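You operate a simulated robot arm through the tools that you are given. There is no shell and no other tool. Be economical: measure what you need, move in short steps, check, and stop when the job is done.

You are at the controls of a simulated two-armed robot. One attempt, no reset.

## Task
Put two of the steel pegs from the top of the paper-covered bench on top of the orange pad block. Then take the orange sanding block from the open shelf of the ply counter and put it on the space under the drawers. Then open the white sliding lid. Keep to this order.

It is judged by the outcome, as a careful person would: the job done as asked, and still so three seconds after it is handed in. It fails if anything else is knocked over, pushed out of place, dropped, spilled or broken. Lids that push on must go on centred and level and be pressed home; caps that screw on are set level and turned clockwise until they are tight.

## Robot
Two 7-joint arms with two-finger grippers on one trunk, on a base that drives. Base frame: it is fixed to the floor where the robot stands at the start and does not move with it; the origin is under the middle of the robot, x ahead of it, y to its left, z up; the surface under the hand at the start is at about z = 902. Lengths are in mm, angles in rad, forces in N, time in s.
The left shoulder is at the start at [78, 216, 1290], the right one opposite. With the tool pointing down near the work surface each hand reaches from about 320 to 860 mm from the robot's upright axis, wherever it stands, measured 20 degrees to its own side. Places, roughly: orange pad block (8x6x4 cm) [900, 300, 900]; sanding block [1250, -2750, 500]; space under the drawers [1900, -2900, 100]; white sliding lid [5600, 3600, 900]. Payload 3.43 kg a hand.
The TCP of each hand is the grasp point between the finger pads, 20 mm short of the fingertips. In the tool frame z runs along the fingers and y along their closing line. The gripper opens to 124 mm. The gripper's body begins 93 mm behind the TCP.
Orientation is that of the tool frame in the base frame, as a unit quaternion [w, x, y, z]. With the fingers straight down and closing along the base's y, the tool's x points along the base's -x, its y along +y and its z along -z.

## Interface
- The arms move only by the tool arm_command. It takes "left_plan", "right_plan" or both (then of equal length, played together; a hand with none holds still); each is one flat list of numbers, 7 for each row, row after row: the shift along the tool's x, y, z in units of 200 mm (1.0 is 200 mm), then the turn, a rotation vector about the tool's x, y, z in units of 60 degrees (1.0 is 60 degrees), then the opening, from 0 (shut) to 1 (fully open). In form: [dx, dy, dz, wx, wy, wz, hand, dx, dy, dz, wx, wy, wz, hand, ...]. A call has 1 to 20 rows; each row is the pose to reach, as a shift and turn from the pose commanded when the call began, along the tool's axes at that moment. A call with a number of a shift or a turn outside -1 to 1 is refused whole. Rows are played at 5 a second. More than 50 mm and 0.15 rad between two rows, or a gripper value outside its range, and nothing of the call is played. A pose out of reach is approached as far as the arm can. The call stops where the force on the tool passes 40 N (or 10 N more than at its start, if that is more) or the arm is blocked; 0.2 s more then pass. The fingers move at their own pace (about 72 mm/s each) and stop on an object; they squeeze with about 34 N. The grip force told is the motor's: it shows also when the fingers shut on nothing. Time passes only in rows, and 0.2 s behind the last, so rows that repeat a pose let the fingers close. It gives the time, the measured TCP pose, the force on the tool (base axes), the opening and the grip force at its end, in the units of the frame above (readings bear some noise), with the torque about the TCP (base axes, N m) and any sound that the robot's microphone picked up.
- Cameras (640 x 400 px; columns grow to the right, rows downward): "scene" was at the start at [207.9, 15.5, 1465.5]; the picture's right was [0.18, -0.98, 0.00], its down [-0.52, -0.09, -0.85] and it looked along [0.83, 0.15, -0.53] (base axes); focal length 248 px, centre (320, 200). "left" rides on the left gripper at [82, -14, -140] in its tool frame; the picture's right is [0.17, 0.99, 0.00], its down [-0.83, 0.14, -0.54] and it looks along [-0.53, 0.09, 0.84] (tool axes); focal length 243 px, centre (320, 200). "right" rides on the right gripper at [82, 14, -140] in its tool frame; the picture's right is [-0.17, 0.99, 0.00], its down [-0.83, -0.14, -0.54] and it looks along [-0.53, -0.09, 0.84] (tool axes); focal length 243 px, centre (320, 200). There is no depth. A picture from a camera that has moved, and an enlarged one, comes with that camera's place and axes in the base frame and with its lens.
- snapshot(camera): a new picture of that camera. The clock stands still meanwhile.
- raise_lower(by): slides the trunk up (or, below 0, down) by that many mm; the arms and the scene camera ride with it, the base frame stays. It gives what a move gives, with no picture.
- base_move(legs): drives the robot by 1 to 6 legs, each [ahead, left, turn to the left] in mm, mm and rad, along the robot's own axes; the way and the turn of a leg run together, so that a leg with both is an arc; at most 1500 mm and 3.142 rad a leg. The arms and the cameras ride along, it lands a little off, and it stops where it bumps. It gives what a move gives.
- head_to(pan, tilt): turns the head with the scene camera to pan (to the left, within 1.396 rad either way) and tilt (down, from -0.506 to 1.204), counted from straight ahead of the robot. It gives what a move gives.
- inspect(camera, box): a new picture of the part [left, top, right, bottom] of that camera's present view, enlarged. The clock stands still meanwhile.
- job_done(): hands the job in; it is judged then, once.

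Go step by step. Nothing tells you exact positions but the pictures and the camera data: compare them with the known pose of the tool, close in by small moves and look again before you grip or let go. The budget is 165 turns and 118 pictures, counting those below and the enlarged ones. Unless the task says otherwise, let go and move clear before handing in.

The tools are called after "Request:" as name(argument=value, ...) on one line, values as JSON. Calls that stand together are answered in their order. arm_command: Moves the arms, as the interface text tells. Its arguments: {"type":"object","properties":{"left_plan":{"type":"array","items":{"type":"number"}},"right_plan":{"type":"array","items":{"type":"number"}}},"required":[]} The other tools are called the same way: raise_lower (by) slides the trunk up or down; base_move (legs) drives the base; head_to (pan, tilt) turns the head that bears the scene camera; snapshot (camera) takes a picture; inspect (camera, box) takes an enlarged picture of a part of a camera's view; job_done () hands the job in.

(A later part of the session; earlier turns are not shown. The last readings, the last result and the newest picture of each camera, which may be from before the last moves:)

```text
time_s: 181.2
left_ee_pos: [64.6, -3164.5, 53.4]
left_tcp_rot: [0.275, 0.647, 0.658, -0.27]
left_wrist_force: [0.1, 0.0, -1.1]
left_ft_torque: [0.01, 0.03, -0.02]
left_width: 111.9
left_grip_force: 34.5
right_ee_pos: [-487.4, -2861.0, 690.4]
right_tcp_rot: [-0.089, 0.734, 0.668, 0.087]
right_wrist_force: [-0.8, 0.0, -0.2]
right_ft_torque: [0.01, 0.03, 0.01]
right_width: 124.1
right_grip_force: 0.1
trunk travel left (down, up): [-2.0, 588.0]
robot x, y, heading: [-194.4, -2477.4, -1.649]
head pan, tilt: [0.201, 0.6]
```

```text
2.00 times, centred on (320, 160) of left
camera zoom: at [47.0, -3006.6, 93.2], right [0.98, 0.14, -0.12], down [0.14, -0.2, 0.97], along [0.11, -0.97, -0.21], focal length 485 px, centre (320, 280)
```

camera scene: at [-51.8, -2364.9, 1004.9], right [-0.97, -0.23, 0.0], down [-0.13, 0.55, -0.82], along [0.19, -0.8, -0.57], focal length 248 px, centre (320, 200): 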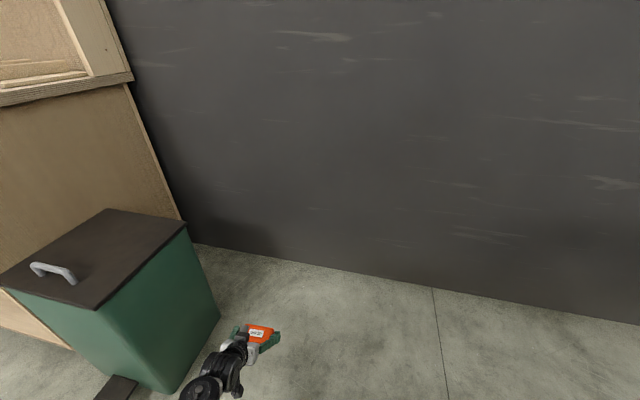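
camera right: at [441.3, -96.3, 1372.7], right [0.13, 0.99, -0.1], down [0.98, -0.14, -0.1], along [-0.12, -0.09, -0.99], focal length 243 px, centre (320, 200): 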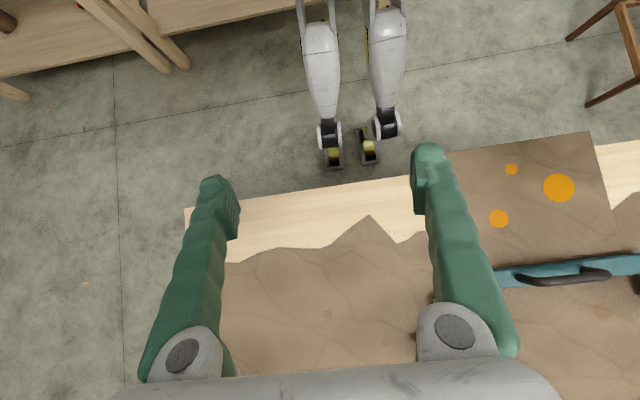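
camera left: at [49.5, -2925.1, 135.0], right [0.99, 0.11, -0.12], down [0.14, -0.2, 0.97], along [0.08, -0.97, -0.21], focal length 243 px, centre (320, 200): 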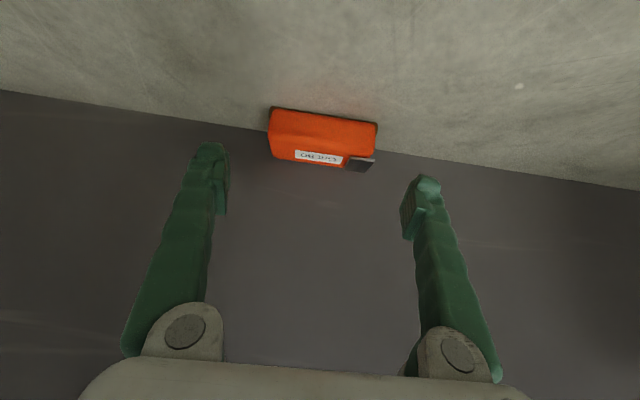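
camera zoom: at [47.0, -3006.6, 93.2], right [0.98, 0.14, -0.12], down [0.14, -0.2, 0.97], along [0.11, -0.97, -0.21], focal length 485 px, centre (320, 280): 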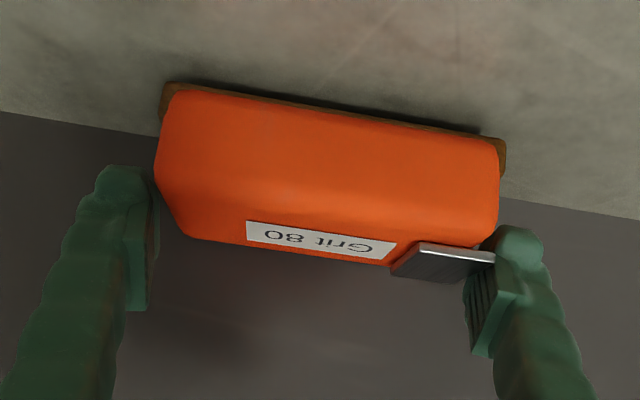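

Held well. I'll lift, retract and drive back to the compartment.

Request:
arm_command(left_plan=[-0.1, 0, -0.16, 0, 0, 0, 0.5, -0.2, 0, -0.33, 0, 0, 0, 0.5, -0.3, 0, -0.5, 0, 0, 0, 0.5, -0.39, 0, -0.667, 0, 0, 0, 0.5])

Request:
base_move(legs=[[-750, 0, 0], [0, 0, 0.08], [0, 1500, 0], [0, 225, 0]])

Request:
snapshot(camera="left")

```text
time_s: 182.2
left_ee_pos: [63.1, -3122.8, 203.2]
left_tcp_rot: [0.275, 0.646, 0.659, -0.27]
left_wrist_force: [1.1, 0.0, -0.1]
left_ft_torque: [0.03, 0.01, -0.02]
left_width: 111.7
left_grip_force: 34.1
right_ee_pos: [-488.5, -2859.3, 689.4]
right_tcp_rot: [-0.089, 0.734, 0.668, 0.087]
right_wrist_force: [-0.2, -0.2, 0.0]
right_ft_torque: [-0.01, -0.01, 0.03]
right_width: 124.3
right_grip_force: 0.0
trunk travel left (down, up): [-2.0, 588.0]
robot x, y, heading: [-197.9, -2478.5, -1.655]
head pan, tilt: [0.201, 0.6]
```

```text
time_s: 210.5
left_ee_pos: [1916.0, -2324.6, 200.4]
left_tcp_rot: [0.289, 0.609, 0.694, -0.254]
left_wrist_force: [-0.6, 0.5, -0.7]
left_ft_torque: [-0.01, 0.0, 0.02]
left_width: 110.1
left_grip_force: 34.2
right_ee_pos: [1338.9, -2124.1, 690.1]
right_tcp_rot: [-0.093, 0.695, 0.708, 0.082]
right_wrist_force: [-1.3, -0.4, 0.5]
right_ft_torque: [0.01, -0.02, -0.04]
right_width: 124.2
right_grip_force: 0.1
trunk travel left (down, up): [-2.0, 588.0]
robot x, y, heading: [1586.1, -1714.2, -1.544]
head pan, tilt: [0.201, 0.6]
```

```text
42 pictures are left
camera left: at [1881.2, -2170.7, 242.0], right [0.96, 0.24, -0.12], down [0.16, -0.18, 0.97], along [0.21, -0.95, -0.21], focal length 243 px, centre (320, 200)
```

left: 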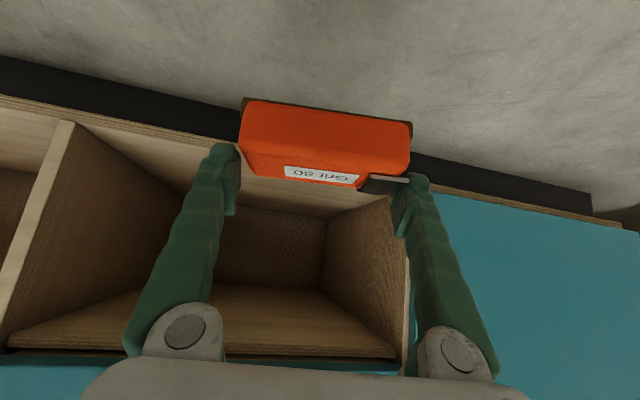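

The grip is creeping slightly (110.1), so I'll proceed briskly: base ahead, then arm in and down towards the floor.

Request:
base_move(legs=[[220, 0, 0]])

Request:
arm_command(left_plan=[-0.056, -0.02, 0.163, 0, 0, 0, 0.5, -0.112, -0.04, 0.326, 0, 0, 0, 0.5, -0.168, -0.06, 0.489, 0, 0, 0, 0.5, -0.223, -0.08, 0.64, 0, 0, 0, 0.5])

Request:
inspect(camera="left", box=[160, 40, 480, 240])

```text
time_s: 212.4
left_ee_pos: [1922.0, -2545.9, 202.2]
left_tcp_rot: [0.29, 0.608, 0.694, -0.253]
left_wrist_force: [-0.5, 0.3, -1.6]
left_ft_torque: [-0.04, 0.01, -0.02]
left_width: 110.3
left_grip_force: 33.9
right_ee_pos: [1344.2, -2345.5, 690.8]
right_tcp_rot: [-0.094, 0.695, 0.708, 0.082]
right_wrist_force: [-0.7, -0.2, 0.1]
right_ft_torque: [0.07, 0.0, 0.03]
right_width: 124.1
right_grip_force: 0.2
trunk travel left (down, up): [-2.0, 588.0]
robot x, y, heading: [1591.8, -1935.8, -1.541]
head pan, tilt: [0.201, 0.6]
```

```text
time_s: 213.4
left_ee_pos: [1921.7, -2673.6, 149.0]
left_tcp_rot: [0.294, 0.607, 0.692, -0.258]
left_wrist_force: [0.4, 5.4, 27.7]
left_ft_torque: [0.83, -0.33, 0.03]
left_width: 110.0
left_grip_force: 33.8
right_ee_pos: [1343.4, -2343.3, 691.1]
right_tcp_rot: [-0.092, 0.696, 0.707, 0.083]
right_wrist_force: [0.6, 0.4, 0.6]
right_ft_torque: [-0.02, 0.01, 0.01]
right_width: 124.0
right_grip_force: 0.0
trunk travel left (down, up): [-2.0, 588.0]
robot x, y, heading: [1592.5, -1937.1, -1.542]
head pan, tilt: [0.201, 0.6]
```

```text
2.00 times, centred on (320, 140) of left
camera zoom: at [1887.6, -2518.2, 185.9], right [0.96, 0.24, -0.12], down [0.16, -0.17, 0.97], along [0.22, -0.96, -0.2], focal length 485 px, centre (320, 320)
```

zoom: 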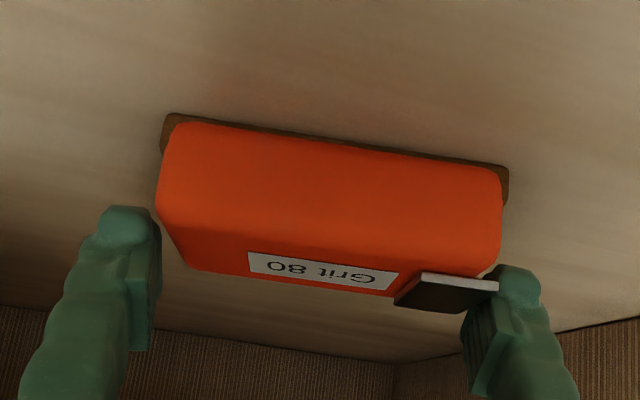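

Contact with the floor (27.7 N). I'll ease up, open and withdraw back along the fingers.

Request:
arm_command(left_plan=[-0.006, 0, -0.006, 0, 0, 0, 0.5, -0.006, 0, -0.006, 0, 0, 0, 1, -0.006, 0, -0.006, 0, 0, 0, 1, -0.006, 0, -0.006, 0, 0, 0, 1, 0.01, 0, -0.04, 0, 0, 0, 1])

Request:
inspect(camera="left", box=[160, 40, 480, 240])

```text
time_s: 214.6
left_ee_pos: [1919.6, -2660.6, 147.5]
left_tcp_rot: [0.29, 0.609, 0.693, -0.254]
left_wrist_force: [-0.2, 1.4, 0.5]
left_ft_torque: [-0.03, 0.01, -0.03]
left_width: 124.2
left_grip_force: 0.1
right_ee_pos: [1343.7, -2344.6, 690.1]
right_tcp_rot: [-0.093, 0.695, 0.708, 0.082]
right_wrist_force: [-0.3, 0.4, 1.0]
right_ft_torque: [0.0, -0.01, -0.02]
right_width: 124.0
right_grip_force: 0.0
trunk travel left (down, up): [-2.0, 588.0]
robot x, y, heading: [1591.0, -1936.0, -1.546]
head pan, tilt: [0.201, 0.6]
```

```text
2.00 times, centred on (320, 140) of left
camera zoom: at [1885.8, -2506.9, 186.9], right [0.96, 0.24, -0.12], down [0.16, -0.18, 0.97], along [0.21, -0.95, -0.21], focal length 485 px, centre (320, 320)
```

zoom: 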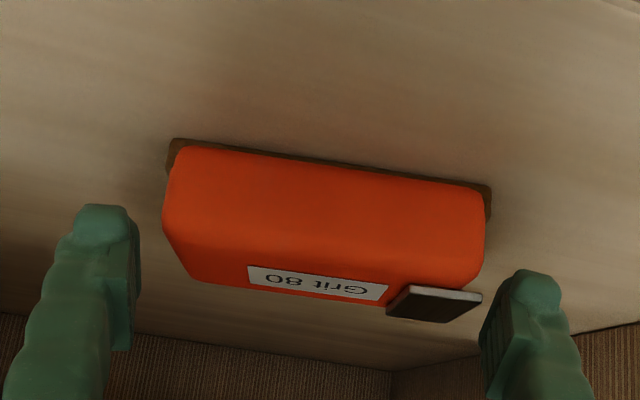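

Released, and the block stays on the compartment floor. I'll withdraw fully and check from outside.

Request:
arm_command(left_plan=[0.02, 0, -0.15, 0, 0, 0, 1, 0.06, 0, -0.3, 0, 0, 0, 1, 0.1, 0, -0.45, 0, 0, 0, 1])

Request:
base_move(legs=[[-300, 0, 0]])

Request:
snapshot(camera="left")

```text
time_s: 215.4
left_ee_pos: [1911.3, -2584.4, 197.5]
left_tcp_rot: [0.29, 0.609, 0.693, -0.255]
left_wrist_force: [-0.5, 0.6, 0.3]
left_ft_torque: [-0.01, 0.02, 0.01]
left_width: 124.0
left_grip_force: 0.0
right_ee_pos: [1344.3, -2345.1, 691.5]
right_tcp_rot: [-0.093, 0.695, 0.708, 0.083]
right_wrist_force: [0.0, 0.0, -0.8]
right_ft_torque: [0.0, 0.02, -0.02]
right_width: 123.9
right_grip_force: 0.0
trunk travel left (down, up): [-2.0, 588.0]
robot x, y, heading: [1595.4, -1933.7, -1.542]
head pan, tilt: [0.201, 0.6]
```

```text
time_s: 217.8
left_ee_pos: [1904.8, -2286.2, 197.3]
left_tcp_rot: [0.291, 0.607, 0.695, -0.254]
left_wrist_force: [0.1, 0.1, 0.4]
left_ft_torque: [0.01, -0.03, 0.01]
left_width: 124.2
left_grip_force: 0.1
right_ee_pos: [1336.4, -2048.8, 690.7]
right_tcp_rot: [-0.094, 0.694, 0.709, 0.083]
right_wrist_force: [-0.4, -0.5, -0.9]
right_ft_torque: [-0.02, -0.01, 0.0]
right_width: 123.8
right_grip_force: 0.0
trunk travel left (down, up): [-2.0, 588.0]
robot x, y, heading: [1582.9, -1634.4, -1.538]
head pan, tilt: [0.201, 0.6]
```

```text
39 pictures are left
camera left: at [1870.8, -2131.4, 236.8], right [0.96, 0.25, -0.12], down [0.17, -0.18, 0.97], along [0.22, -0.95, -0.21], focal length 243 px, centre (320, 200)
```

left: 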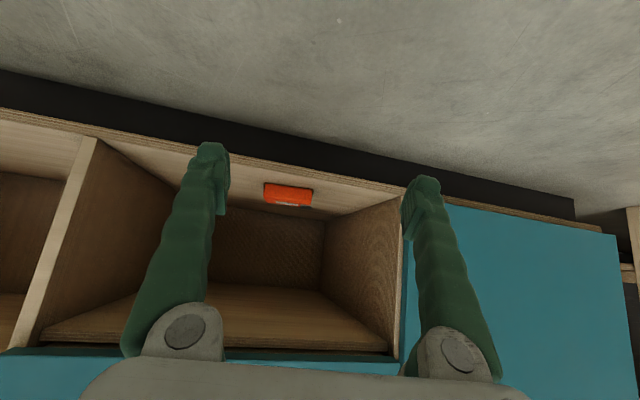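

The sanding block lies well inside the space under the drawers. Next is the white lid, so I'll raise the trunk, straighten the left hand, turn to +x and look.

Request:
raise_lower(by=444)

Request:
arm_command(left_plan=[0, 0, -0.2, 0, 0.12, 0, 0.5, 0, 0, -0.4, 0, 0.24, 0, 0.5, 0, 0, -0.6, 0, 0.36, 0, 0.5, 0, 0, -0.8, 0, 0.48, 0, 0.5, 0, 0, -0.9, 0, 0.6, 0, 0.5, 0, 0, -0.95, 0, 0.72, 0, 0.5, 0, 0, -0.95, 0, 0.75, 0, 0.5])

Request:
base_move(legs=[[-100, 0, 0], [0, 0, 1.54], [1200, 0, 0]])

Request:
head_to(pan=0.7, tilt=0.3)

Request:
snapshot(camera="scene")

```text
refused: 444 is not a number from -400 to 400
```

```text
time_s: 219.4
left_ee_pos: [1886.7, -2150.6, 330.9]
left_tcp_rot: [0.001, 0.658, 0.753, -0.002]
left_wrist_force: [-1.5, -2.4, -4.4]
left_ft_torque: [0.12, -0.24, 0.11]
left_width: 61.7
left_grip_force: 0.0
right_ee_pos: [1336.6, -2047.7, 690.2]
right_tcp_rot: [-0.093, 0.695, 0.708, 0.083]
right_wrist_force: [0.3, 0.5, 0.6]
right_ft_torque: [0.0, 0.0, -0.01]
right_width: 123.9
right_grip_force: 0.1
trunk travel left (down, up): [-2.0, 588.0]
robot x, y, heading: [1584.7, -1637.9, -1.541]
head pan, tilt: [0.201, 0.6]
```

```text
time_s: 233.0
left_ee_pos: [3309.4, -1278.5, 331.1]
left_tcp_rot: [0.002, -0.038, 0.999, 0.0]
left_wrist_force: [-0.4, 0.0, -0.4]
left_ft_torque: [0.01, 0.03, 0.01]
left_width: 61.7
left_grip_force: 0.1
right_ee_pos: [3174.1, -1821.6, 689.7]
right_tcp_rot: [-0.124, 0.017, 0.992, -0.005]
right_wrist_force: [0.8, 0.3, -0.8]
right_ft_torque: [0.0, 0.02, 0.01]
right_width: 124.0
right_grip_force: 0.1
trunk travel left (down, up): [-2.0, 588.0]
robot x, y, heading: [2775.2, -1555.0, -0.031]
head pan, tilt: [0.201, 0.6]
```

```text
time_s: 233.9
left_ee_pos: [3309.2, -1279.3, 331.9]
left_tcp_rot: [0.003, -0.038, 0.999, 0.0]
left_wrist_force: [0.8, 0.3, -0.3]
left_ft_torque: [0.04, 0.01, -0.01]
left_width: 62.3
left_grip_force: 0.1
right_ee_pos: [3174.8, -1821.7, 689.7]
right_tcp_rot: [-0.125, 0.018, 0.992, -0.005]
right_wrist_force: [0.0, 0.4, 0.4]
right_ft_torque: [0.0, -0.02, 0.03]
right_width: 124.1
right_grip_force: 0.0
trunk travel left (down, up): [-2.0, 588.0]
robot x, y, heading: [2777.4, -1548.8, -0.028]
head pan, tilt: [0.7, 0.3]
```

```text
38 pictures are left
camera scene: at [3102.7, -1501.1, 1032.5], right [0.62, -0.78, 0.0], down [-0.23, -0.18, -0.96], along [0.75, 0.6, -0.3], focal length 248 px, centre (320, 200)
```

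scene: 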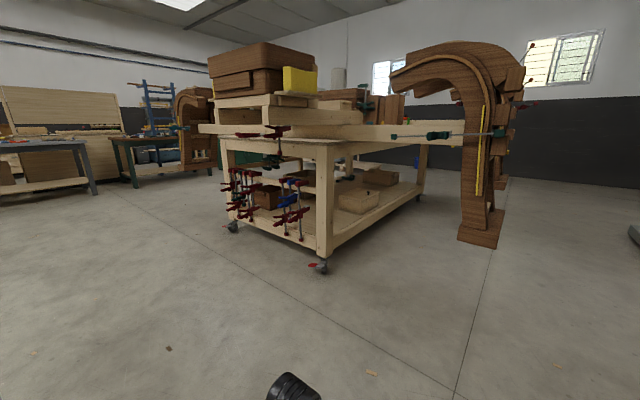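

No white lid in view yet. I'll raise the trunk and drive between the benches towards +y, then look again.

Request:
raise_lower(by=400)

Request:
base_move(legs=[[700, 0, 0.03], [0, 1500, 0], [0, 1500, 0]])

Request:
head_to(pan=0.7, tilt=0.35)

Request:
snapshot(camera="scene")

```text
time_s: 234.5
left_ee_pos: [3310.8, -1278.7, 340.6]
left_tcp_rot: [0.006, -0.039, 0.999, 0.0]
left_wrist_force: [6.0, -4.5, -14.6]
left_ft_torque: [0.79, -0.41, 0.41]
left_width: 62.0
left_grip_force: 0.1
right_ee_pos: [3174.4, -1821.8, 700.8]
right_tcp_rot: [-0.124, 0.018, 0.992, -0.003]
right_wrist_force: [0.5, 0.0, -0.4]
right_ft_torque: [0.04, -0.01, 0.03]
right_width: 124.1
right_grip_force: 0.0
trunk travel left (down, up): [-14.0, 577.0]
robot x, y, heading: [2777.2, -1549.2, -0.03]
head pan, tilt: [0.7, 0.3]
stopped: the force on the tool passed its limit at 51 N (the readings are from after the stop); the commanded pose is now the measured one
```

```text
time_s: 253.7
left_ee_pos: [3985.1, -27.5, 340.4]
left_tcp_rot: [0.007, -0.047, 0.999, 0.003]
left_wrist_force: [2.5, -1.9, -8.7]
left_ft_torque: [0.44, -0.27, 0.24]
left_width: 62.0
left_grip_force: 0.0
right_ee_pos: [3859.6, -576.5, 700.7]
right_tcp_rot: [-0.124, 0.017, 0.992, 0.004]
right_wrist_force: [-0.3, 0.4, -0.1]
right_ft_torque: [-0.02, 0.0, 0.0]
right_width: 124.0
right_grip_force: 0.2
trunk travel left (down, up): [-14.0, 577.0]
robot x, y, heading: [3457.7, -310.1, -0.012]
head pan, tilt: [0.7, 0.3]
stopped in leg 2: the robot was blocked; the commanded pose is now the measured one
```

```text
time_s: 254.3
left_ee_pos: [3985.3, -27.0, 343.2]
left_tcp_rot: [0.007, -0.048, 0.999, 0.004]
left_wrist_force: [5.4, -3.9, -13.6]
left_ft_torque: [0.64, -0.51, 0.3]
left_width: 62.0
left_grip_force: 0.1
right_ee_pos: [3860.3, -576.4, 699.6]
right_tcp_rot: [-0.124, 0.015, 0.992, 0.004]
right_wrist_force: [0.5, -0.6, -0.2]
right_ft_torque: [-0.01, 0.01, 0.05]
right_width: 124.1
right_grip_force: 0.0
trunk travel left (down, up): [-14.0, 577.0]
robot x, y, heading: [3454.8, -310.5, -0.006]
head pan, tilt: [0.7, 0.351]
```

```text
37 pictures are left
camera scene: at [3781.1, -258.3, 1034.3], right [0.64, -0.77, -0.01], down [-0.26, -0.21, -0.94], along [0.72, 0.6, -0.34], focal length 248 px, centre (320, 200)
```

scene: 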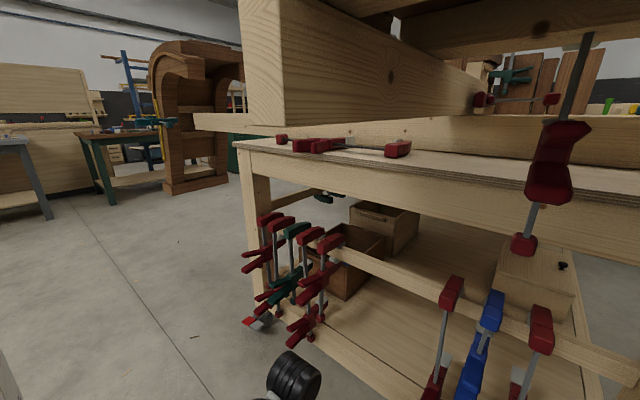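

The base got blocked beside the carved bench, and the left arm seems pressed against the robot itself from the tucked low pose. I'll back off from the bench first, then free the arm.

Request:
base_move(legs=[[0, -60, 0], [-560, 0, 0]])

Request:
arm_command(left_plan=[-0.1, 0.1, 0, 0, 0, 0, 0.5, -0.2, 0.2, 0, 0, 0, 0, 0.5, -0.3, 0.3, 0, 0, 0, 0, 0.5])

Request:
snapshot(camera="scene")

```text
time_s: 259.3
left_ee_pos: [3416.5, -81.5, 340.7]
left_tcp_rot: [0.006, -0.047, 0.999, 0.001]
left_wrist_force: [4.6, -4.0, -15.3]
left_ft_torque: [0.81, -0.81, 0.37]
left_width: 61.7
left_grip_force: 0.0
right_ee_pos: [3291.5, -628.4, 701.4]
right_tcp_rot: [-0.124, 0.016, 0.992, 0.002]
right_wrist_force: [-0.3, 0.1, 0.3]
right_ft_torque: [0.04, 0.0, -0.01]
right_width: 123.8
right_grip_force: 0.0
trunk travel left (down, up): [-14.0, 577.0]
robot x, y, heading: [2887.3, -364.5, -0.005]
head pan, tilt: [0.7, 0.351]
```

```text
time_s: 259.6
left_ee_pos: [3424.0, -72.6, 338.9]
left_tcp_rot: [0.01, -0.051, 0.999, 0.001]
left_wrist_force: [2.1, 0.0, -2.0]
left_ft_torque: [0.08, 0.13, 0.04]
left_width: 62.1
left_grip_force: 0.1
right_ee_pos: [3290.8, -627.6, 701.3]
right_tcp_rot: [-0.124, 0.015, 0.992, 0.001]
right_wrist_force: [-0.4, 0.1, -0.2]
right_ft_torque: [-0.02, -0.02, 0.01]
right_width: 124.3
right_grip_force: 0.0
trunk travel left (down, up): [-14.0, 577.0]
robot x, y, heading: [2888.6, -366.2, -0.009]
head pan, tilt: [0.7, 0.351]
stopped in row 1 (left hand): the force on the tool passed its limit at 49 N (the readings are from after the stop); the commanded pose is now the measured one
```

```text
36 pictures are left
camera scene: at [3211.6, -307.5, 1034.0], right [0.64, -0.77, 0.0], down [-0.26, -0.22, -0.94], along [0.72, 0.6, -0.34], focal length 248 px, centre (320, 200)
```

scene: 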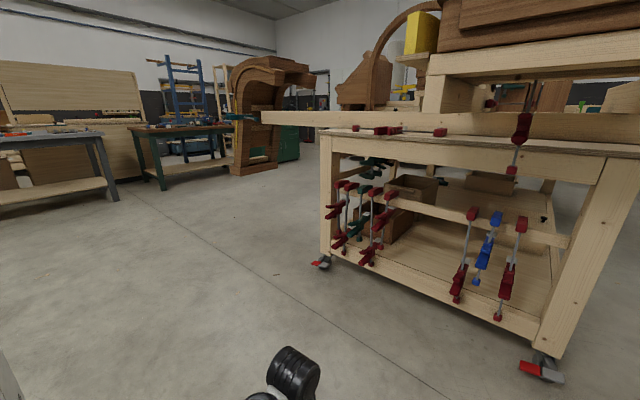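

Request:
snapshot(camera="left")

Request:
snapshot(camera="right")

```text
35 pictures are left
camera left: at [3341.1, -95.8, 478.5], right [-0.27, 0.96, 0.0], down [0.8, 0.22, 0.55], along [0.54, 0.14, -0.83], focal length 243 px, centre (320, 200)
```

left: 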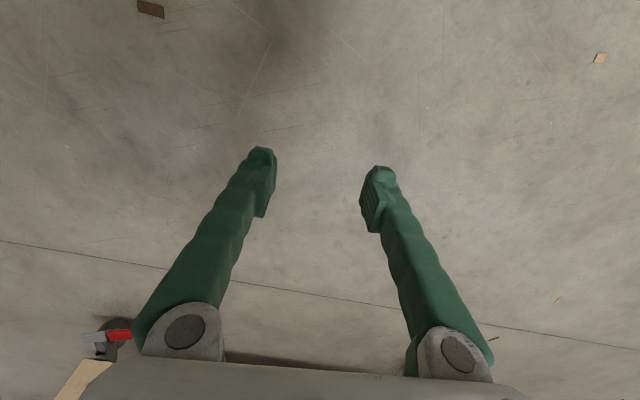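

```text
34 pictures are left
camera right: at [3246.8, -612.1, 857.9], right [0.19, 0.98, -0.04], down [0.93, -0.17, 0.32], along [0.31, -0.1, -0.95], focal length 243 px, centre (320, 200)
```

right: 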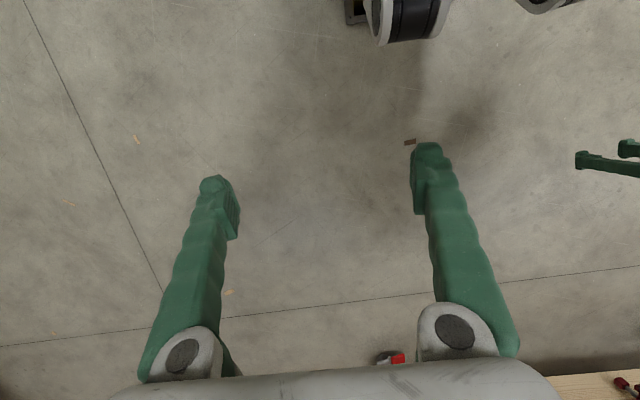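

The fingers are free, so the wrist is over-folded against its own forearm. I'll pitch the hand forward again to relieve it.

Request:
arm_command(left_plan=[0, 0, 0, 0, -0.1, 0, 0.5, 0, 0, 0, 0, -0.2, 0, 0.5, 0, 0, 0, 0, -0.32, 0, 0.5, -0.1, 0, 0, 0, -0.44, 0, 0.5, -0.2, 0, 0, 0, -0.56, 0, 0.5])

```text
time_s: 260.8
left_ee_pos: [3462.1, -69.6, 342.2]
left_tcp_rot: [0.298, -0.05, 0.953, 0.015]
left_wrist_force: [-0.7, 0.2, -0.5]
left_ft_torque: [0.03, -0.02, 0.04]
left_width: 62.2
left_grip_force: 0.1
right_ee_pos: [3291.5, -626.7, 700.5]
right_tcp_rot: [-0.124, 0.016, 0.992, 0.001]
right_wrist_force: [0.4, 1.0, 0.1]
right_ft_torque: [0.01, 0.01, 0.0]
right_width: 124.0
right_grip_force: 0.1
trunk travel left (down, up): [-14.0, 577.0]
robot x, y, heading: [2886.5, -365.1, -0.007]
head pan, tilt: [0.7, 0.351]
```

Freed. Now I'll raise the trunk and drive to +y at x≈2900.

Request:
raise_lower(by=400)

Request:
base_move(legs=[[0, 1400, 0], [0, 800, 0]])

Request:
head_to(pan=0.5, tilt=0.3)

Request:
snapshot(camera="scene")

```text
time_s: 264.7
left_ee_pos: [3463.8, -69.1, 741.2]
left_tcp_rot: [0.296, -0.049, 0.954, 0.015]
left_wrist_force: [0.1, 0.2, -0.3]
left_ft_torque: [-0.03, 0.02, 0.01]
left_width: 61.7
left_grip_force: 0.0
right_ee_pos: [3239.0, -626.6, 1184.1]
right_tcp_rot: [0.021, 0.016, 1.0, 0.003]
right_wrist_force: [0.4, -0.4, 0.1]
right_ft_torque: [0.0, -0.01, 0.02]
right_width: 124.1
right_grip_force: 0.2
trunk travel left (down, up): [-414.0, 177.0]
robot x, y, heading: [2888.3, -365.9, -0.011]
head pan, tilt: [0.7, 0.351]
```

```text
time_s: 294.0
left_ee_pos: [3434.5, 2139.7, 740.2]
left_tcp_rot: [0.296, -0.063, 0.953, 0.019]
left_wrist_force: [0.6, -0.8, -0.3]
left_ft_torque: [-0.02, -0.01, 0.01]
left_width: 62.3
left_grip_force: 0.0
right_ee_pos: [3227.9, 1574.4, 1183.9]
right_tcp_rot: [0.021, 0.002, 1.0, 0.003]
right_wrist_force: [-0.1, 0.0, 0.4]
right_ft_torque: [0.01, 0.02, 0.0]
right_width: 124.2
right_grip_force: 0.1
trunk travel left (down, up): [-414.0, 177.0]
robot x, y, heading: [2867.4, 1824.7, 0.021]
head pan, tilt: [0.7, 0.351]
```

```text
time_s: 294.7
left_ee_pos: [3435.8, 2138.9, 740.1]
left_tcp_rot: [0.297, -0.062, 0.953, 0.02]
left_wrist_force: [0.3, 0.4, 0.1]
left_ft_torque: [0.02, 0.02, 0.0]
left_width: 61.9
left_grip_force: 0.1
right_ee_pos: [3227.1, 1575.4, 1183.3]
right_tcp_rot: [0.022, 0.001, 1.0, 0.004]
right_wrist_force: [0.6, 0.3, -0.2]
right_ft_torque: [-0.02, 0.0, -0.01]
right_width: 123.8
right_grip_force: 0.0
trunk travel left (down, up): [-414.0, 177.0]
robot x, y, heading: [2868.3, 1825.4, 0.015]
head pan, tilt: [0.499, 0.3]
```

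```text
33 pictures are left
camera scene: at [3078.6, 1875.4, 1454.7], right [0.5, -0.87, 0.0], down [-0.26, -0.15, -0.96], along [0.83, 0.48, -0.3], focal length 248 px, centre (320, 200)
```

scene: 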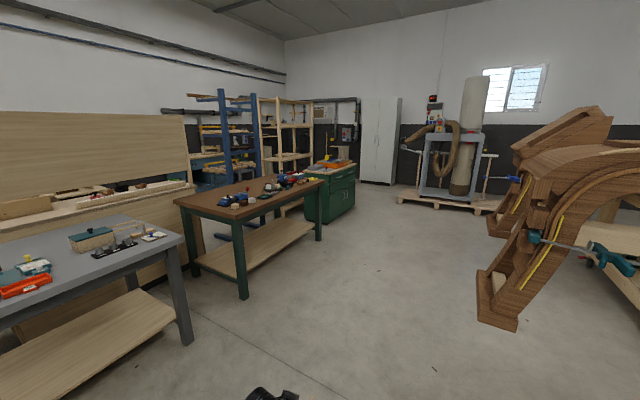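

The lid should be around pixel (301,169), near the brown bench's far end or the green cabinet. I'll zoom there.

Request:
inspect(camera="scene", box=[220, 140, 380, 230])

```text
4.00 times, centred on (300, 185) of scene
camera zoom: at [3078.6, 1875.4, 1454.7], right [0.5, -0.87, 0.0], down [-0.26, -0.15, -0.96], along [0.83, 0.48, -0.3], focal length 993 px, centre (400, 260)
```

zoom: 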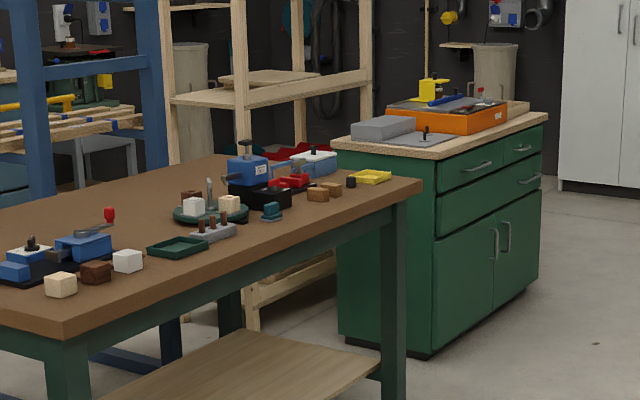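

The lid is likely the light box with the knobbed plate on the green cabinet, near (5650,3450); the cabinet's front faces -y at y≈3155. I'll drive the corridor at y≈2250 and face +y in front of it.

Request:
base_move(legs=[[0, 425, 0], [1300, 0, 0], [1350, 0, 0], [0, 0, 1.55]])

Request:
head_to(pan=0, tilt=0.5)

Request:
snapshot(camera="scene")

```text
time_s: 321.3
left_ee_pos: [5215.1, 2907.6, 741.5]
left_tcp_rot: [-0.206, 0.687, -0.663, -0.215]
left_wrist_force: [-0.3, -0.6, -0.6]
left_ft_torque: [-0.03, 0.04, 0.03]
left_width: 61.5
left_grip_force: 0.0
right_ee_pos: [5757.4, 2647.1, 1183.5]
right_tcp_rot: [0.013, -0.67, 0.742, 0.016]
right_wrist_force: [0.0, -0.7, -0.2]
right_ft_torque: [0.03, 0.01, 0.02]
right_width: 124.0
right_grip_force: 0.0
trunk travel left (down, up): [-414.0, 177.0]
robot x, y, heading: [5470.9, 2314.2, 1.495]
head pan, tilt: [0.499, 0.3]
```

```text
time_s: 322.2
left_ee_pos: [5215.5, 2907.8, 741.1]
left_tcp_rot: [-0.207, 0.686, -0.664, -0.213]
left_wrist_force: [0.6, 0.3, -0.1]
left_ft_torque: [0.05, -0.01, 0.01]
left_width: 62.2
left_grip_force: 0.0
right_ee_pos: [5756.8, 2646.2, 1183.8]
right_tcp_rot: [0.012, -0.671, 0.741, 0.016]
right_wrist_force: [0.5, 0.0, 0.7]
right_ft_torque: [-0.02, -0.03, 0.02]
right_width: 124.0
right_grip_force: 0.0
trunk travel left (down, up): [-414.0, 177.0]
robot x, y, heading: [5471.3, 2313.7, 1.494]
head pan, tilt: [0.0, 0.499]
```

```text
31 pictures are left
camera scene: at [5488.0, 2532.4, 1436.4], right [1.0, -0.07, 0.0], down [-0.04, -0.48, -0.88], along [0.07, 0.88, -0.48], focal length 248 px, centre (320, 200)
```

scene: 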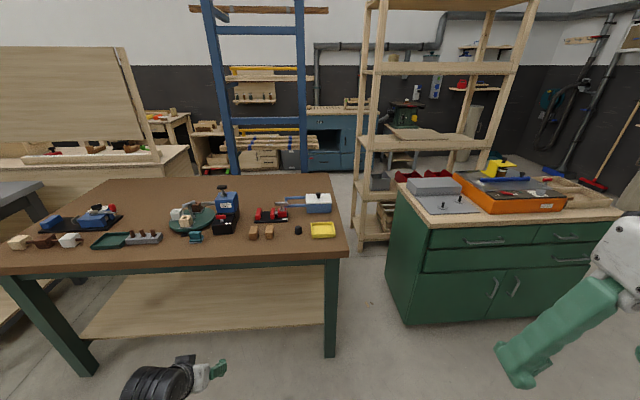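

Request:
inspect(camera="scene", box=[380, 160, 640, 320])

Request:
inspect(camera="scene", box=[180, 170, 350, 260])

```text
2.46 times, centred on (510, 240) of scene
camera zoom: at [5488.0, 2532.4, 1436.4], right [1.0, -0.07, 0.0], down [-0.04, -0.48, -0.88], along [0.07, 0.88, -0.48], focal length 611 px, centre (-148, 102)
```

zoom: 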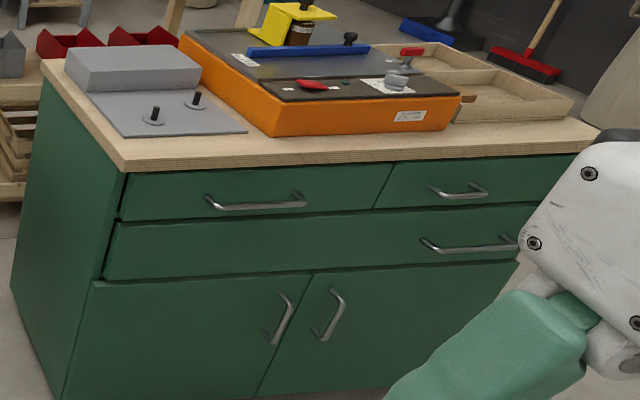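

```text
3.76 times, centred on (265, 215) of scene
camera zoom: at [5488.0, 2532.4, 1436.4], right [1.0, -0.07, 0.0], down [-0.04, -0.48, -0.88], along [0.07, 0.88, -0.48], focal length 935 px, centre (527, 144)
```

zoom: 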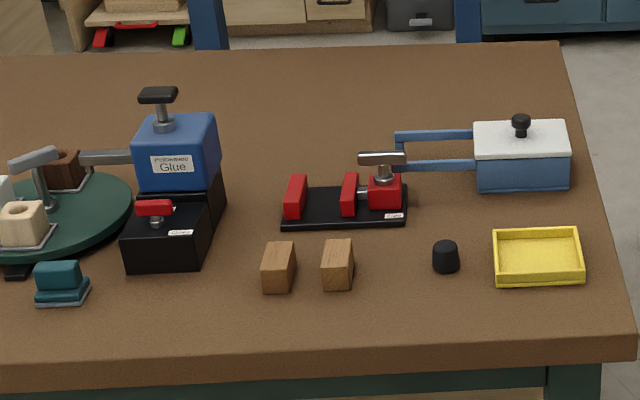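

Found it: the blue box with a white lid and black knob on the brown bench, around (5554,3470), with rails running to -x. I'll raise and straighten the left hand, then position the base for the left arm.

Request:
arm_command(left_plan=[-0.12, 0, -0.16, 0, 0.1, 0, 0.5, -0.23, 0, -0.33, 0, 0.2, 0, 0.5, -0.34, 0, -0.5, 0, 0.3, 0, 0.5, -0.46, 0, -0.66, 0, 0.42, 0, 0.5, -0.57, 0, -0.82, 0, 0.56, 0, 0.5])

Request:
arm_command(left_plan=[0, 0, -0.2, 0, 0, 0, 0.5, 0, 0, -0.4, 0, 0, 0, 0.5, 0, 0, -0.6, 0, 0, 0, 0.5, 0, 0, -0.8, 0, 0, 0, 0.5])

Request:
base_move(legs=[[0, 0, 0.076], [0, -375, 0], [250, 0, 0]])

Request:
snapshot(camera="left")

```text
time_s: 323.1
left_ee_pos: [5218.0, 2905.7, 858.9]
left_tcp_rot: [-0.1, 0.712, -0.687, -0.102]
left_wrist_force: [10.5, 20.4, -28.6]
left_ft_torque: [0.67, 1.58, 1.52]
left_width: 61.8
left_grip_force: 0.0
left hand out of reach, approached as far as the arm can: row 4
right_ee_pos: [5756.4, 2646.0, 1184.4]
right_tcp_rot: [0.014, -0.671, 0.741, 0.017]
right_wrist_force: [0.6, 0.5, 0.1]
right_ft_torque: [0.0, 0.01, 0.0]
right_width: 124.0
right_grip_force: 0.1
trunk travel left (down, up): [-414.0, 177.0]
robot x, y, heading: [5470.2, 2312.8, 1.498]
head pan, tilt: [0.0, 0.499]
stopped in row 4 (left hand): the force on the tool passed its limit at 117 N (the readings are from after the stop); the commanded pose is now the measured one
```

```text
time_s: 323.4
left_ee_pos: [5216.4, 2907.0, 862.2]
left_tcp_rot: [-0.103, 0.712, -0.686, -0.104]
left_wrist_force: [7.4, 13.4, -17.6]
left_ft_torque: [0.48, 0.97, 0.97]
left_width: 62.1
left_grip_force: 0.0
left hand out of reach, approached as far as the arm can: row 1
right_ee_pos: [5756.2, 2645.7, 1184.4]
right_tcp_rot: [0.013, -0.672, 0.741, 0.017]
right_wrist_force: [-0.3, -0.2, 0.3]
right_ft_torque: [-0.01, 0.02, -0.01]
right_width: 124.0
right_grip_force: 0.1
trunk travel left (down, up): [-414.0, 177.0]
robot x, y, heading: [5470.6, 2315.1, 1.499]
head pan, tilt: [0.0, 0.499]
stopped in row 1 (left hand): the force on the tool passed its limit at 97 N (the readings are from after the stop); the commanded pose is now the measured one
```

```text
time_s: 324.9
left_ee_pos: [5179.4, 2885.7, 861.6]
left_tcp_rot: [-0.099, 0.737, -0.659, -0.108]
left_wrist_force: [2.4, 6.9, -9.5]
left_ft_torque: [0.35, 0.53, 0.46]
left_width: 62.1
left_grip_force: 0.1
right_ee_pos: [5736.5, 2667.5, 1184.9]
right_tcp_rot: [0.013, -0.699, 0.715, 0.017]
right_wrist_force: [0.5, -0.9, -0.2]
right_ft_torque: [0.0, -0.02, 0.04]
right_width: 123.9
right_grip_force: 0.0
trunk travel left (down, up): [-414.0, 177.0]
robot x, y, heading: [5476.8, 2310.8, 1.565]
head pan, tilt: [0.0, 0.499]
stopped in leg 2: the force on the tool passed its limit at 40 N (the readings are from after the stop); the commanded pose is now the measured one
```

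```text
28 pictures are left
camera left: at [5205.8, 2768.9, 970.9], right [-0.96, -0.27, -0.05], down [-0.21, 0.62, 0.76], along [-0.17, 0.74, -0.65], focal length 243 px, centre (320, 200)
```

left: 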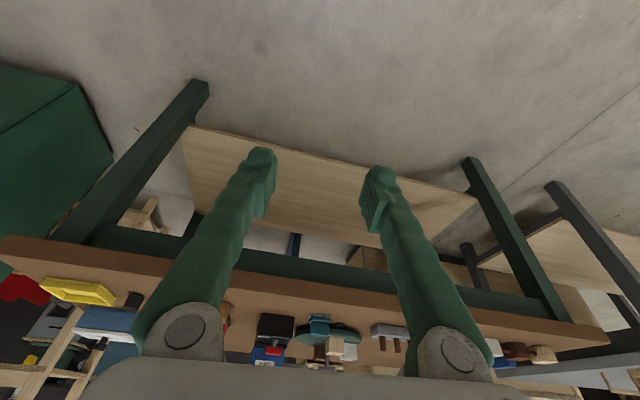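

The wrist folds onto the forearm again when raising close to the body. I'll relieve it by pitching forward, back the base away for room, then raise with the arm extended.

Request:
arm_command(left_plan=[0, 0, 0, 0, -0.1, 0, 0.5, 0, 0, 0, 0, -0.2, 0, 0.5, -0.1, 0, 0, 0, -0.32, 0, 0.5, -0.2, 0, 0, 0, -0.44, 0, 0.5])

Request:
base_move(legs=[[-350, 0, 0]])

```text
time_s: 325.9
left_ee_pos: [5175.5, 2924.6, 871.7]
left_tcp_rot: [-0.248, 0.693, -0.619, -0.274]
left_wrist_force: [-0.5, -0.1, -0.9]
left_ft_torque: [-0.04, -0.02, 0.03]
left_width: 62.2
left_grip_force: 0.2
right_ee_pos: [5735.1, 2666.8, 1182.8]
right_tcp_rot: [0.013, -0.699, 0.715, 0.018]
right_wrist_force: [0.1, -0.3, 0.1]
right_ft_torque: [0.0, -0.01, 0.01]
right_width: 123.8
right_grip_force: 0.1
trunk travel left (down, up): [-414.0, 177.0]
robot x, y, heading: [5479.7, 2310.5, 1.571]
head pan, tilt: [0.0, 0.499]
```

```text
time_s: 328.7
left_ee_pos: [5176.8, 2572.7, 872.0]
left_tcp_rot: [-0.247, 0.692, -0.62, -0.274]
left_wrist_force: [-0.1, -0.6, -0.1]
left_ft_torque: [-0.01, 0.01, 0.01]
left_width: 62.2
left_grip_force: 0.0
right_ee_pos: [5736.8, 2313.4, 1184.2]
right_tcp_rot: [0.013, -0.699, 0.715, 0.017]
right_wrist_force: [0.2, -0.3, -0.4]
right_ft_torque: [-0.02, 0.04, -0.01]
right_width: 124.3
right_grip_force: 0.1
trunk travel left (down, up): [-414.0, 177.0]
robot x, y, heading: [5478.0, 1959.7, 1.57]
head pan, tilt: [0.0, 0.499]
```

Free again. I'll extend forward and up, then unpitch.

Request:
arm_command(left_plan=[-0.2, 0, 0.007, 0, 0, 0, 0.5, -0.4, 0, 0.014, 0, 0, 0, 0.5, -0.6, 0, 0.021, 0, 0, 0, 0.5, -0.8, 0, 0.028, 0, 0, 0, 0.5, -0.99, 0, 0.035, 0, 0, 0, 0.5])

Request:
arm_command(left_plan=[0, 0, 0, 0, 0.1, 0, 0.5, -0.05, 0, -0.05, 0, 0.22, 0, 0.5, -0.1, 0, -0.1, 0, 0.34, 0, 0.5, -0.15, 0, -0.15, 0, 0.46, 0, 0.5, -0.2, 0, -0.2, 0, 0.58, 0, 0.5, -0.2, 0, -0.2, 0, 0.7, 0, 0.5])

```text
time_s: 329.9
left_ee_pos: [5160.6, 2719.8, 1006.4]
left_tcp_rot: [-0.247, 0.693, -0.619, -0.275]
left_wrist_force: [-0.4, 0.0, -0.3]
left_ft_torque: [0.03, 0.01, -0.01]
left_width: 62.2
left_grip_force: 0.0
right_ee_pos: [5737.5, 2315.2, 1183.6]
right_tcp_rot: [0.013, -0.699, 0.715, 0.017]
right_wrist_force: [0.3, 0.5, 1.0]
right_ft_torque: [-0.02, 0.0, 0.0]
right_width: 123.9
right_grip_force: 0.0
trunk travel left (down, up): [-414.0, 177.0]
robot x, y, heading: [5478.7, 1958.8, 1.57]
head pan, tilt: [0.0, 0.499]
```

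```text
time_s: 330.8
left_ee_pos: [5160.0, 2726.0, 1034.9]
left_tcp_rot: [-0.132, 0.73, -0.655, -0.143]
left_wrist_force: [3.5, 18.8, -16.7]
left_ft_torque: [0.13, 0.68, 0.75]
left_width: 62.0
left_grip_force: 0.0
left hand out of reach, approached as far as the arm can: row 4
right_ee_pos: [5737.2, 2313.9, 1183.8]
right_tcp_rot: [0.012, -0.698, 0.716, 0.017]
right_wrist_force: [-0.2, -0.1, 1.1]
right_ft_torque: [-0.02, 0.02, 0.0]
right_width: 124.3
right_grip_force: 0.0
trunk travel left (down, up): [-414.0, 177.0]
robot x, y, heading: [5478.2, 1961.2, 1.57]
head pan, tilt: [0.0, 0.499]
stopped in row 4 (left hand): the force on the tool passed its limit at 116 N (the readings are from after the stop); the commanded pose is now the measured one
```

Unpitching keeps colliding, but a 45° pitched hand can grip the knob just as well. I'll relieve the wrist and bring the base so the hand comes over the box.

Request:
arm_command(left_plan=[0, 0, 0, 0, -0.1, 0, 0.5, 0, 0, 0, 0, -0.2, 0, 0.5, 0, 0, 0, 0, -0.32, 0, 0.5, 0, 0, 0, 0, -0.44, 0, 0.5])

Request:
base_move(legs=[[0, -394, 0], [520, 0, 0]])

Request:
snapshot(camera="left")

Request:
head_to(pan=0.4, tilt=0.55)

Request:
snapshot(camera="scene")

```text
time_s: 331.8
left_ee_pos: [5158.9, 2724.3, 1036.6]
left_tcp_rot: [-0.278, 0.678, -0.608, -0.307]
left_wrist_force: [0.6, 0.3, -0.5]
left_ft_torque: [0.04, -0.01, -0.03]
left_width: 62.2
left_grip_force: 0.2
right_ee_pos: [5736.4, 2313.6, 1183.1]
right_tcp_rot: [0.013, -0.698, 0.716, 0.017]
right_wrist_force: [0.3, -0.5, -0.1]
right_ft_torque: [0.01, 0.0, -0.01]
right_width: 124.0
right_grip_force: 0.0
trunk travel left (down, up): [-414.0, 177.0]
robot x, y, heading: [5479.3, 1958.4, 1.571]
head pan, tilt: [0.0, 0.499]
```

```text
time_s: 340.8
left_ee_pos: [5561.8, 3249.1, 1035.4]
left_tcp_rot: [-0.277, 0.677, -0.61, -0.306]
left_wrist_force: [0.2, 0.2, 0.2]
left_ft_torque: [-0.01, 0.01, -0.02]
left_width: 61.9
left_grip_force: 0.0
right_ee_pos: [6135.4, 2832.8, 1184.3]
right_tcp_rot: [0.013, -0.696, 0.718, 0.017]
right_wrist_force: [0.4, -0.6, -0.5]
right_ft_torque: [0.03, 0.02, 0.0]
right_width: 124.1
right_grip_force: 0.0
trunk travel left (down, up): [-414.0, 177.0]
robot x, y, heading: [5873.1, 2480.9, 1.565]
head pan, tilt: [0.0, 0.499]
```

```text
27 pictures are left
camera left: at [5591.1, 3090.3, 1066.2], right [-0.97, -0.21, -0.13], down [-0.16, 0.13, 0.98], along [-0.19, 0.97, -0.16], focal length 243 px, centre (320, 200)
```

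left: 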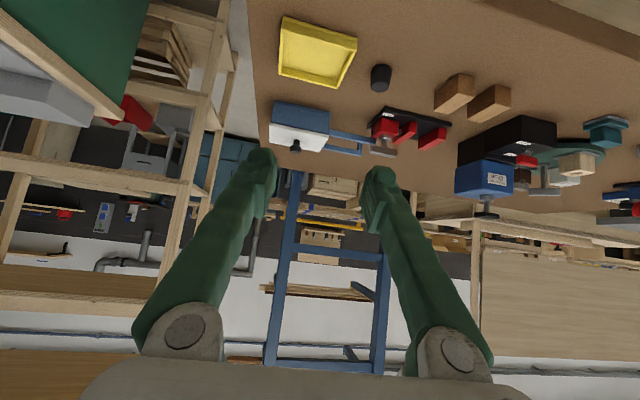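

```text
time_s: 341.7
left_ee_pos: [5561.5, 3247.9, 1035.9]
left_tcp_rot: [-0.277, 0.677, -0.609, -0.305]
left_wrist_force: [0.0, -0.1, 0.4]
left_ft_torque: [-0.02, -0.01, 0.0]
left_width: 61.9
left_grip_force: 0.1
right_ee_pos: [6136.8, 2834.2, 1183.8]
right_tcp_rot: [0.013, -0.696, 0.717, 0.017]
right_wrist_force: [0.7, 0.1, -0.1]
right_ft_torque: [0.01, -0.02, -0.04]
right_width: 123.9
right_grip_force: 0.1
trunk travel left (down, up): [-414.0, 177.0]
robot x, y, heading: [5872.8, 2482.9, 1.564]
head pan, tilt: [0.4, 0.55]
```

```text
26 pictures are left
camera scene: at [5841.2, 2693.3, 1431.8], right [0.92, 0.38, 0.0], down [0.2, -0.48, -0.85], along [-0.32, 0.79, -0.52], focal length 248 px, centre (320, 200)
```

scene: 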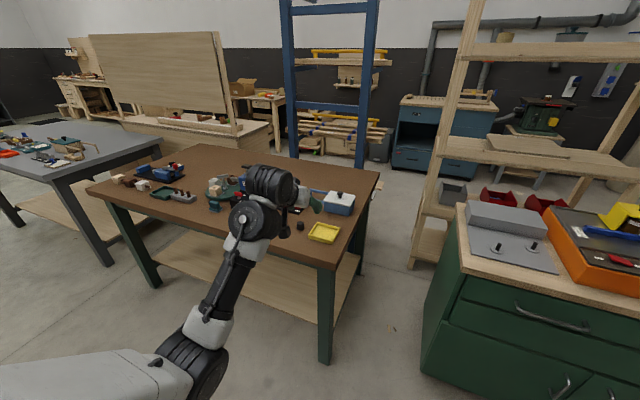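

Request:
inspect(camera="scene", box=[285, 170, 385, 250])

Request:
inspect(camera="left", box=[240, 60, 420, 180])

```text
5.00 times, centred on (335, 210) of scene
camera zoom: at [5841.2, 2693.3, 1431.8], right [0.92, 0.38, 0.0], down [0.2, -0.48, -0.85], along [-0.32, 0.79, -0.52], focal length 1242 px, centre (245, 150)
```

zoom: 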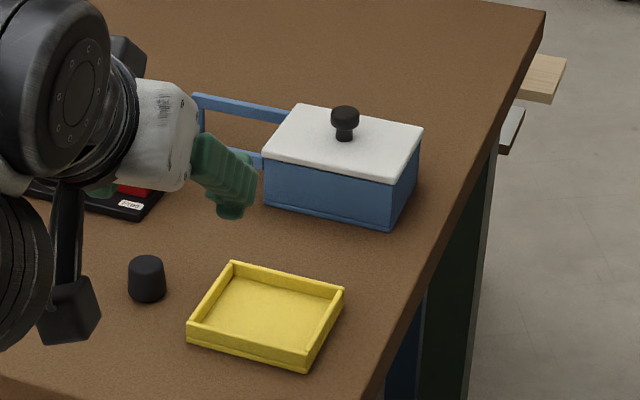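

```text
3.33 times, centred on (330, 120) of left
camera zoom: at [5591.1, 3090.5, 1066.1], right [-0.97, -0.21, -0.13], down [-0.16, 0.13, 0.98], along [-0.19, 0.97, -0.16], focal length 809 px, centre (287, 467)
```

zoom: 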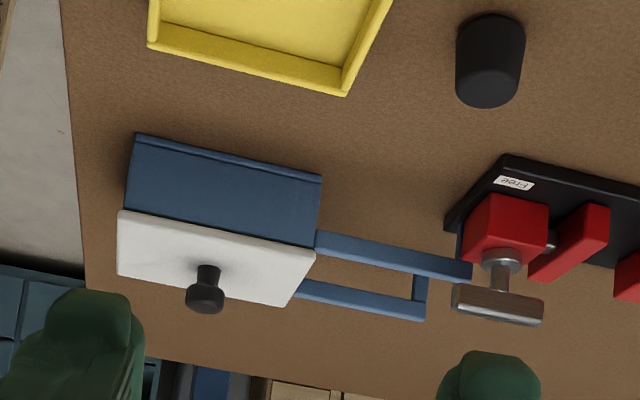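

Triangulating, the knob is at about (5557,3630,868), lower and farther than I took it. I'll move the base ahead 230 and look again.

Request:
base_move(legs=[[230, 0, 0]])

Request:
snapshot(camera="left")

```text
time_s: 343.7
left_ee_pos: [5565.4, 3477.4, 1035.7]
left_tcp_rot: [-0.278, 0.675, -0.61, -0.306]
left_wrist_force: [0.5, -1.2, 0.9]
left_ft_torque: [0.0, -0.01, 0.03]
left_width: 62.0
left_grip_force: 0.1
right_ee_pos: [6139.5, 3060.6, 1183.9]
right_tcp_rot: [0.013, -0.695, 0.719, 0.018]
right_wrist_force: [-0.5, 0.0, 0.0]
right_ft_torque: [0.0, -0.01, -0.01]
right_width: 124.0
right_grip_force: 0.0
trunk travel left (down, up): [-414.0, 177.0]
robot x, y, heading: [5879.0, 2711.3, 1.558]
head pan, tilt: [0.4, 0.55]
```

```text
23 pictures are left
camera left: at [5594.8, 3319.6, 1066.4], right [-0.97, -0.21, -0.13], down [-0.16, 0.13, 0.98], along [-0.19, 0.97, -0.16], focal length 243 px, centre (320, 200)
```

left: 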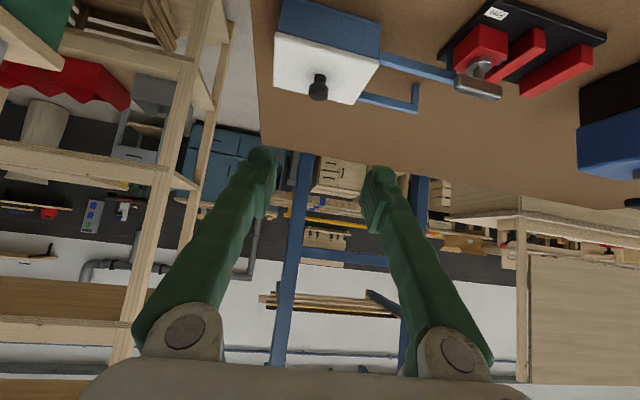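

The knob top is at (5559,3614,875). I'll approach to just in front and above it.

Request:
arm_command(left_plan=[0.03, 0, 0.165, 0, 0, 0, 0.5, 0.06, 0, 0.33, 0, 0, 0, 0.5, 0.095, -0.005, 0.5, 0, 0, 0, 0.5, 0.127, -0.01, 0.66, 0, 0, 0, 0.5])

Request:
snapshot(camera="left")

```text
time_s: 344.7
left_ee_pos: [5559.7, 3560.1, 929.9]
left_tcp_rot: [-0.279, 0.676, -0.611, -0.304]
left_wrist_force: [0.4, 0.0, -0.6]
left_ft_torque: [0.0, 0.01, 0.0]
left_width: 61.8
left_grip_force: 0.1
right_ee_pos: [6137.7, 3062.3, 1185.1]
right_tcp_rot: [0.013, -0.695, 0.719, 0.017]
right_wrist_force: [0.5, 1.0, -0.3]
right_ft_torque: [-0.01, 0.01, -0.01]
right_width: 123.9
right_grip_force: 0.0
trunk travel left (down, up): [-414.0, 177.0]
robot x, y, heading: [5879.1, 2707.3, 1.559]
head pan, tilt: [0.4, 0.55]
```

```text
22 pictures are left
camera left: at [5589.1, 3402.6, 960.5], right [-0.97, -0.21, -0.13], down [-0.16, 0.13, 0.98], along [-0.19, 0.97, -0.16], focal length 243 px, centre (320, 200)
```

left: 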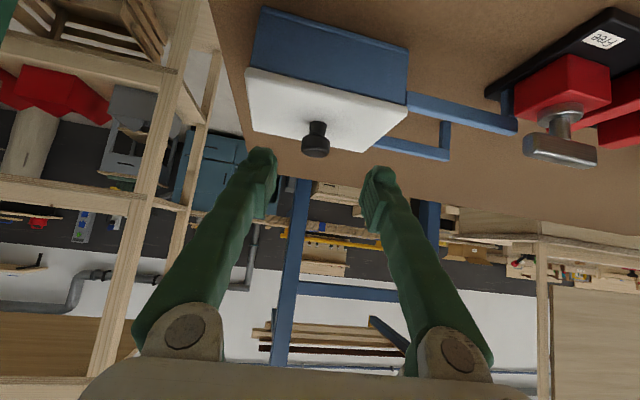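

Knob is centred between the fingers. I'll move in and close on it.

Request:
arm_command(left_plan=[0.017, -0.007, 0.17, 0, 0, 0, 0.5, 0.034, -0.0145, 0.34, 0, 0, 0, 0.5, 0.034, -0.0145, 0.34, 0, 0, 0, 0.2, 0.034, -0.0145, 0.34, 0, 0, 0, 0, 0.034, -0.0145, 0.34, 0, 0, 0, 0])

Request:
snapshot(camera="left")

```text
time_s: 345.9
left_ee_pos: [5560.1, 3606.0, 882.3]
left_tcp_rot: [-0.28, 0.674, -0.611, -0.306]
left_wrist_force: [0.8, 3.4, 10.7]
left_ft_torque: [0.07, 0.0, -0.2]
left_width: 21.7
left_grip_force: 45.2
right_ee_pos: [6138.4, 3061.0, 1183.0]
right_tcp_rot: [0.014, -0.695, 0.718, 0.018]
right_wrist_force: [0.3, -0.2, 0.1]
right_ft_torque: [0.02, 0.01, -0.03]
right_width: 124.1
right_grip_force: 0.1
trunk travel left (down, up): [-414.0, 177.0]
robot x, y, heading: [5874.6, 2710.8, 1.562]
head pan, tilt: [0.4, 0.55]
```

```text
21 pictures are left
camera left: at [5589.4, 3448.8, 911.4], right [-0.97, -0.2, -0.13], down [-0.16, 0.12, 0.98], along [-0.18, 0.97, -0.15], focal length 243 px, centre (320, 200)
```

left: 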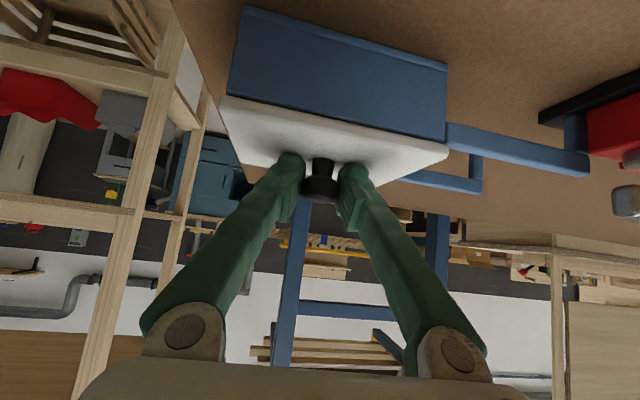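

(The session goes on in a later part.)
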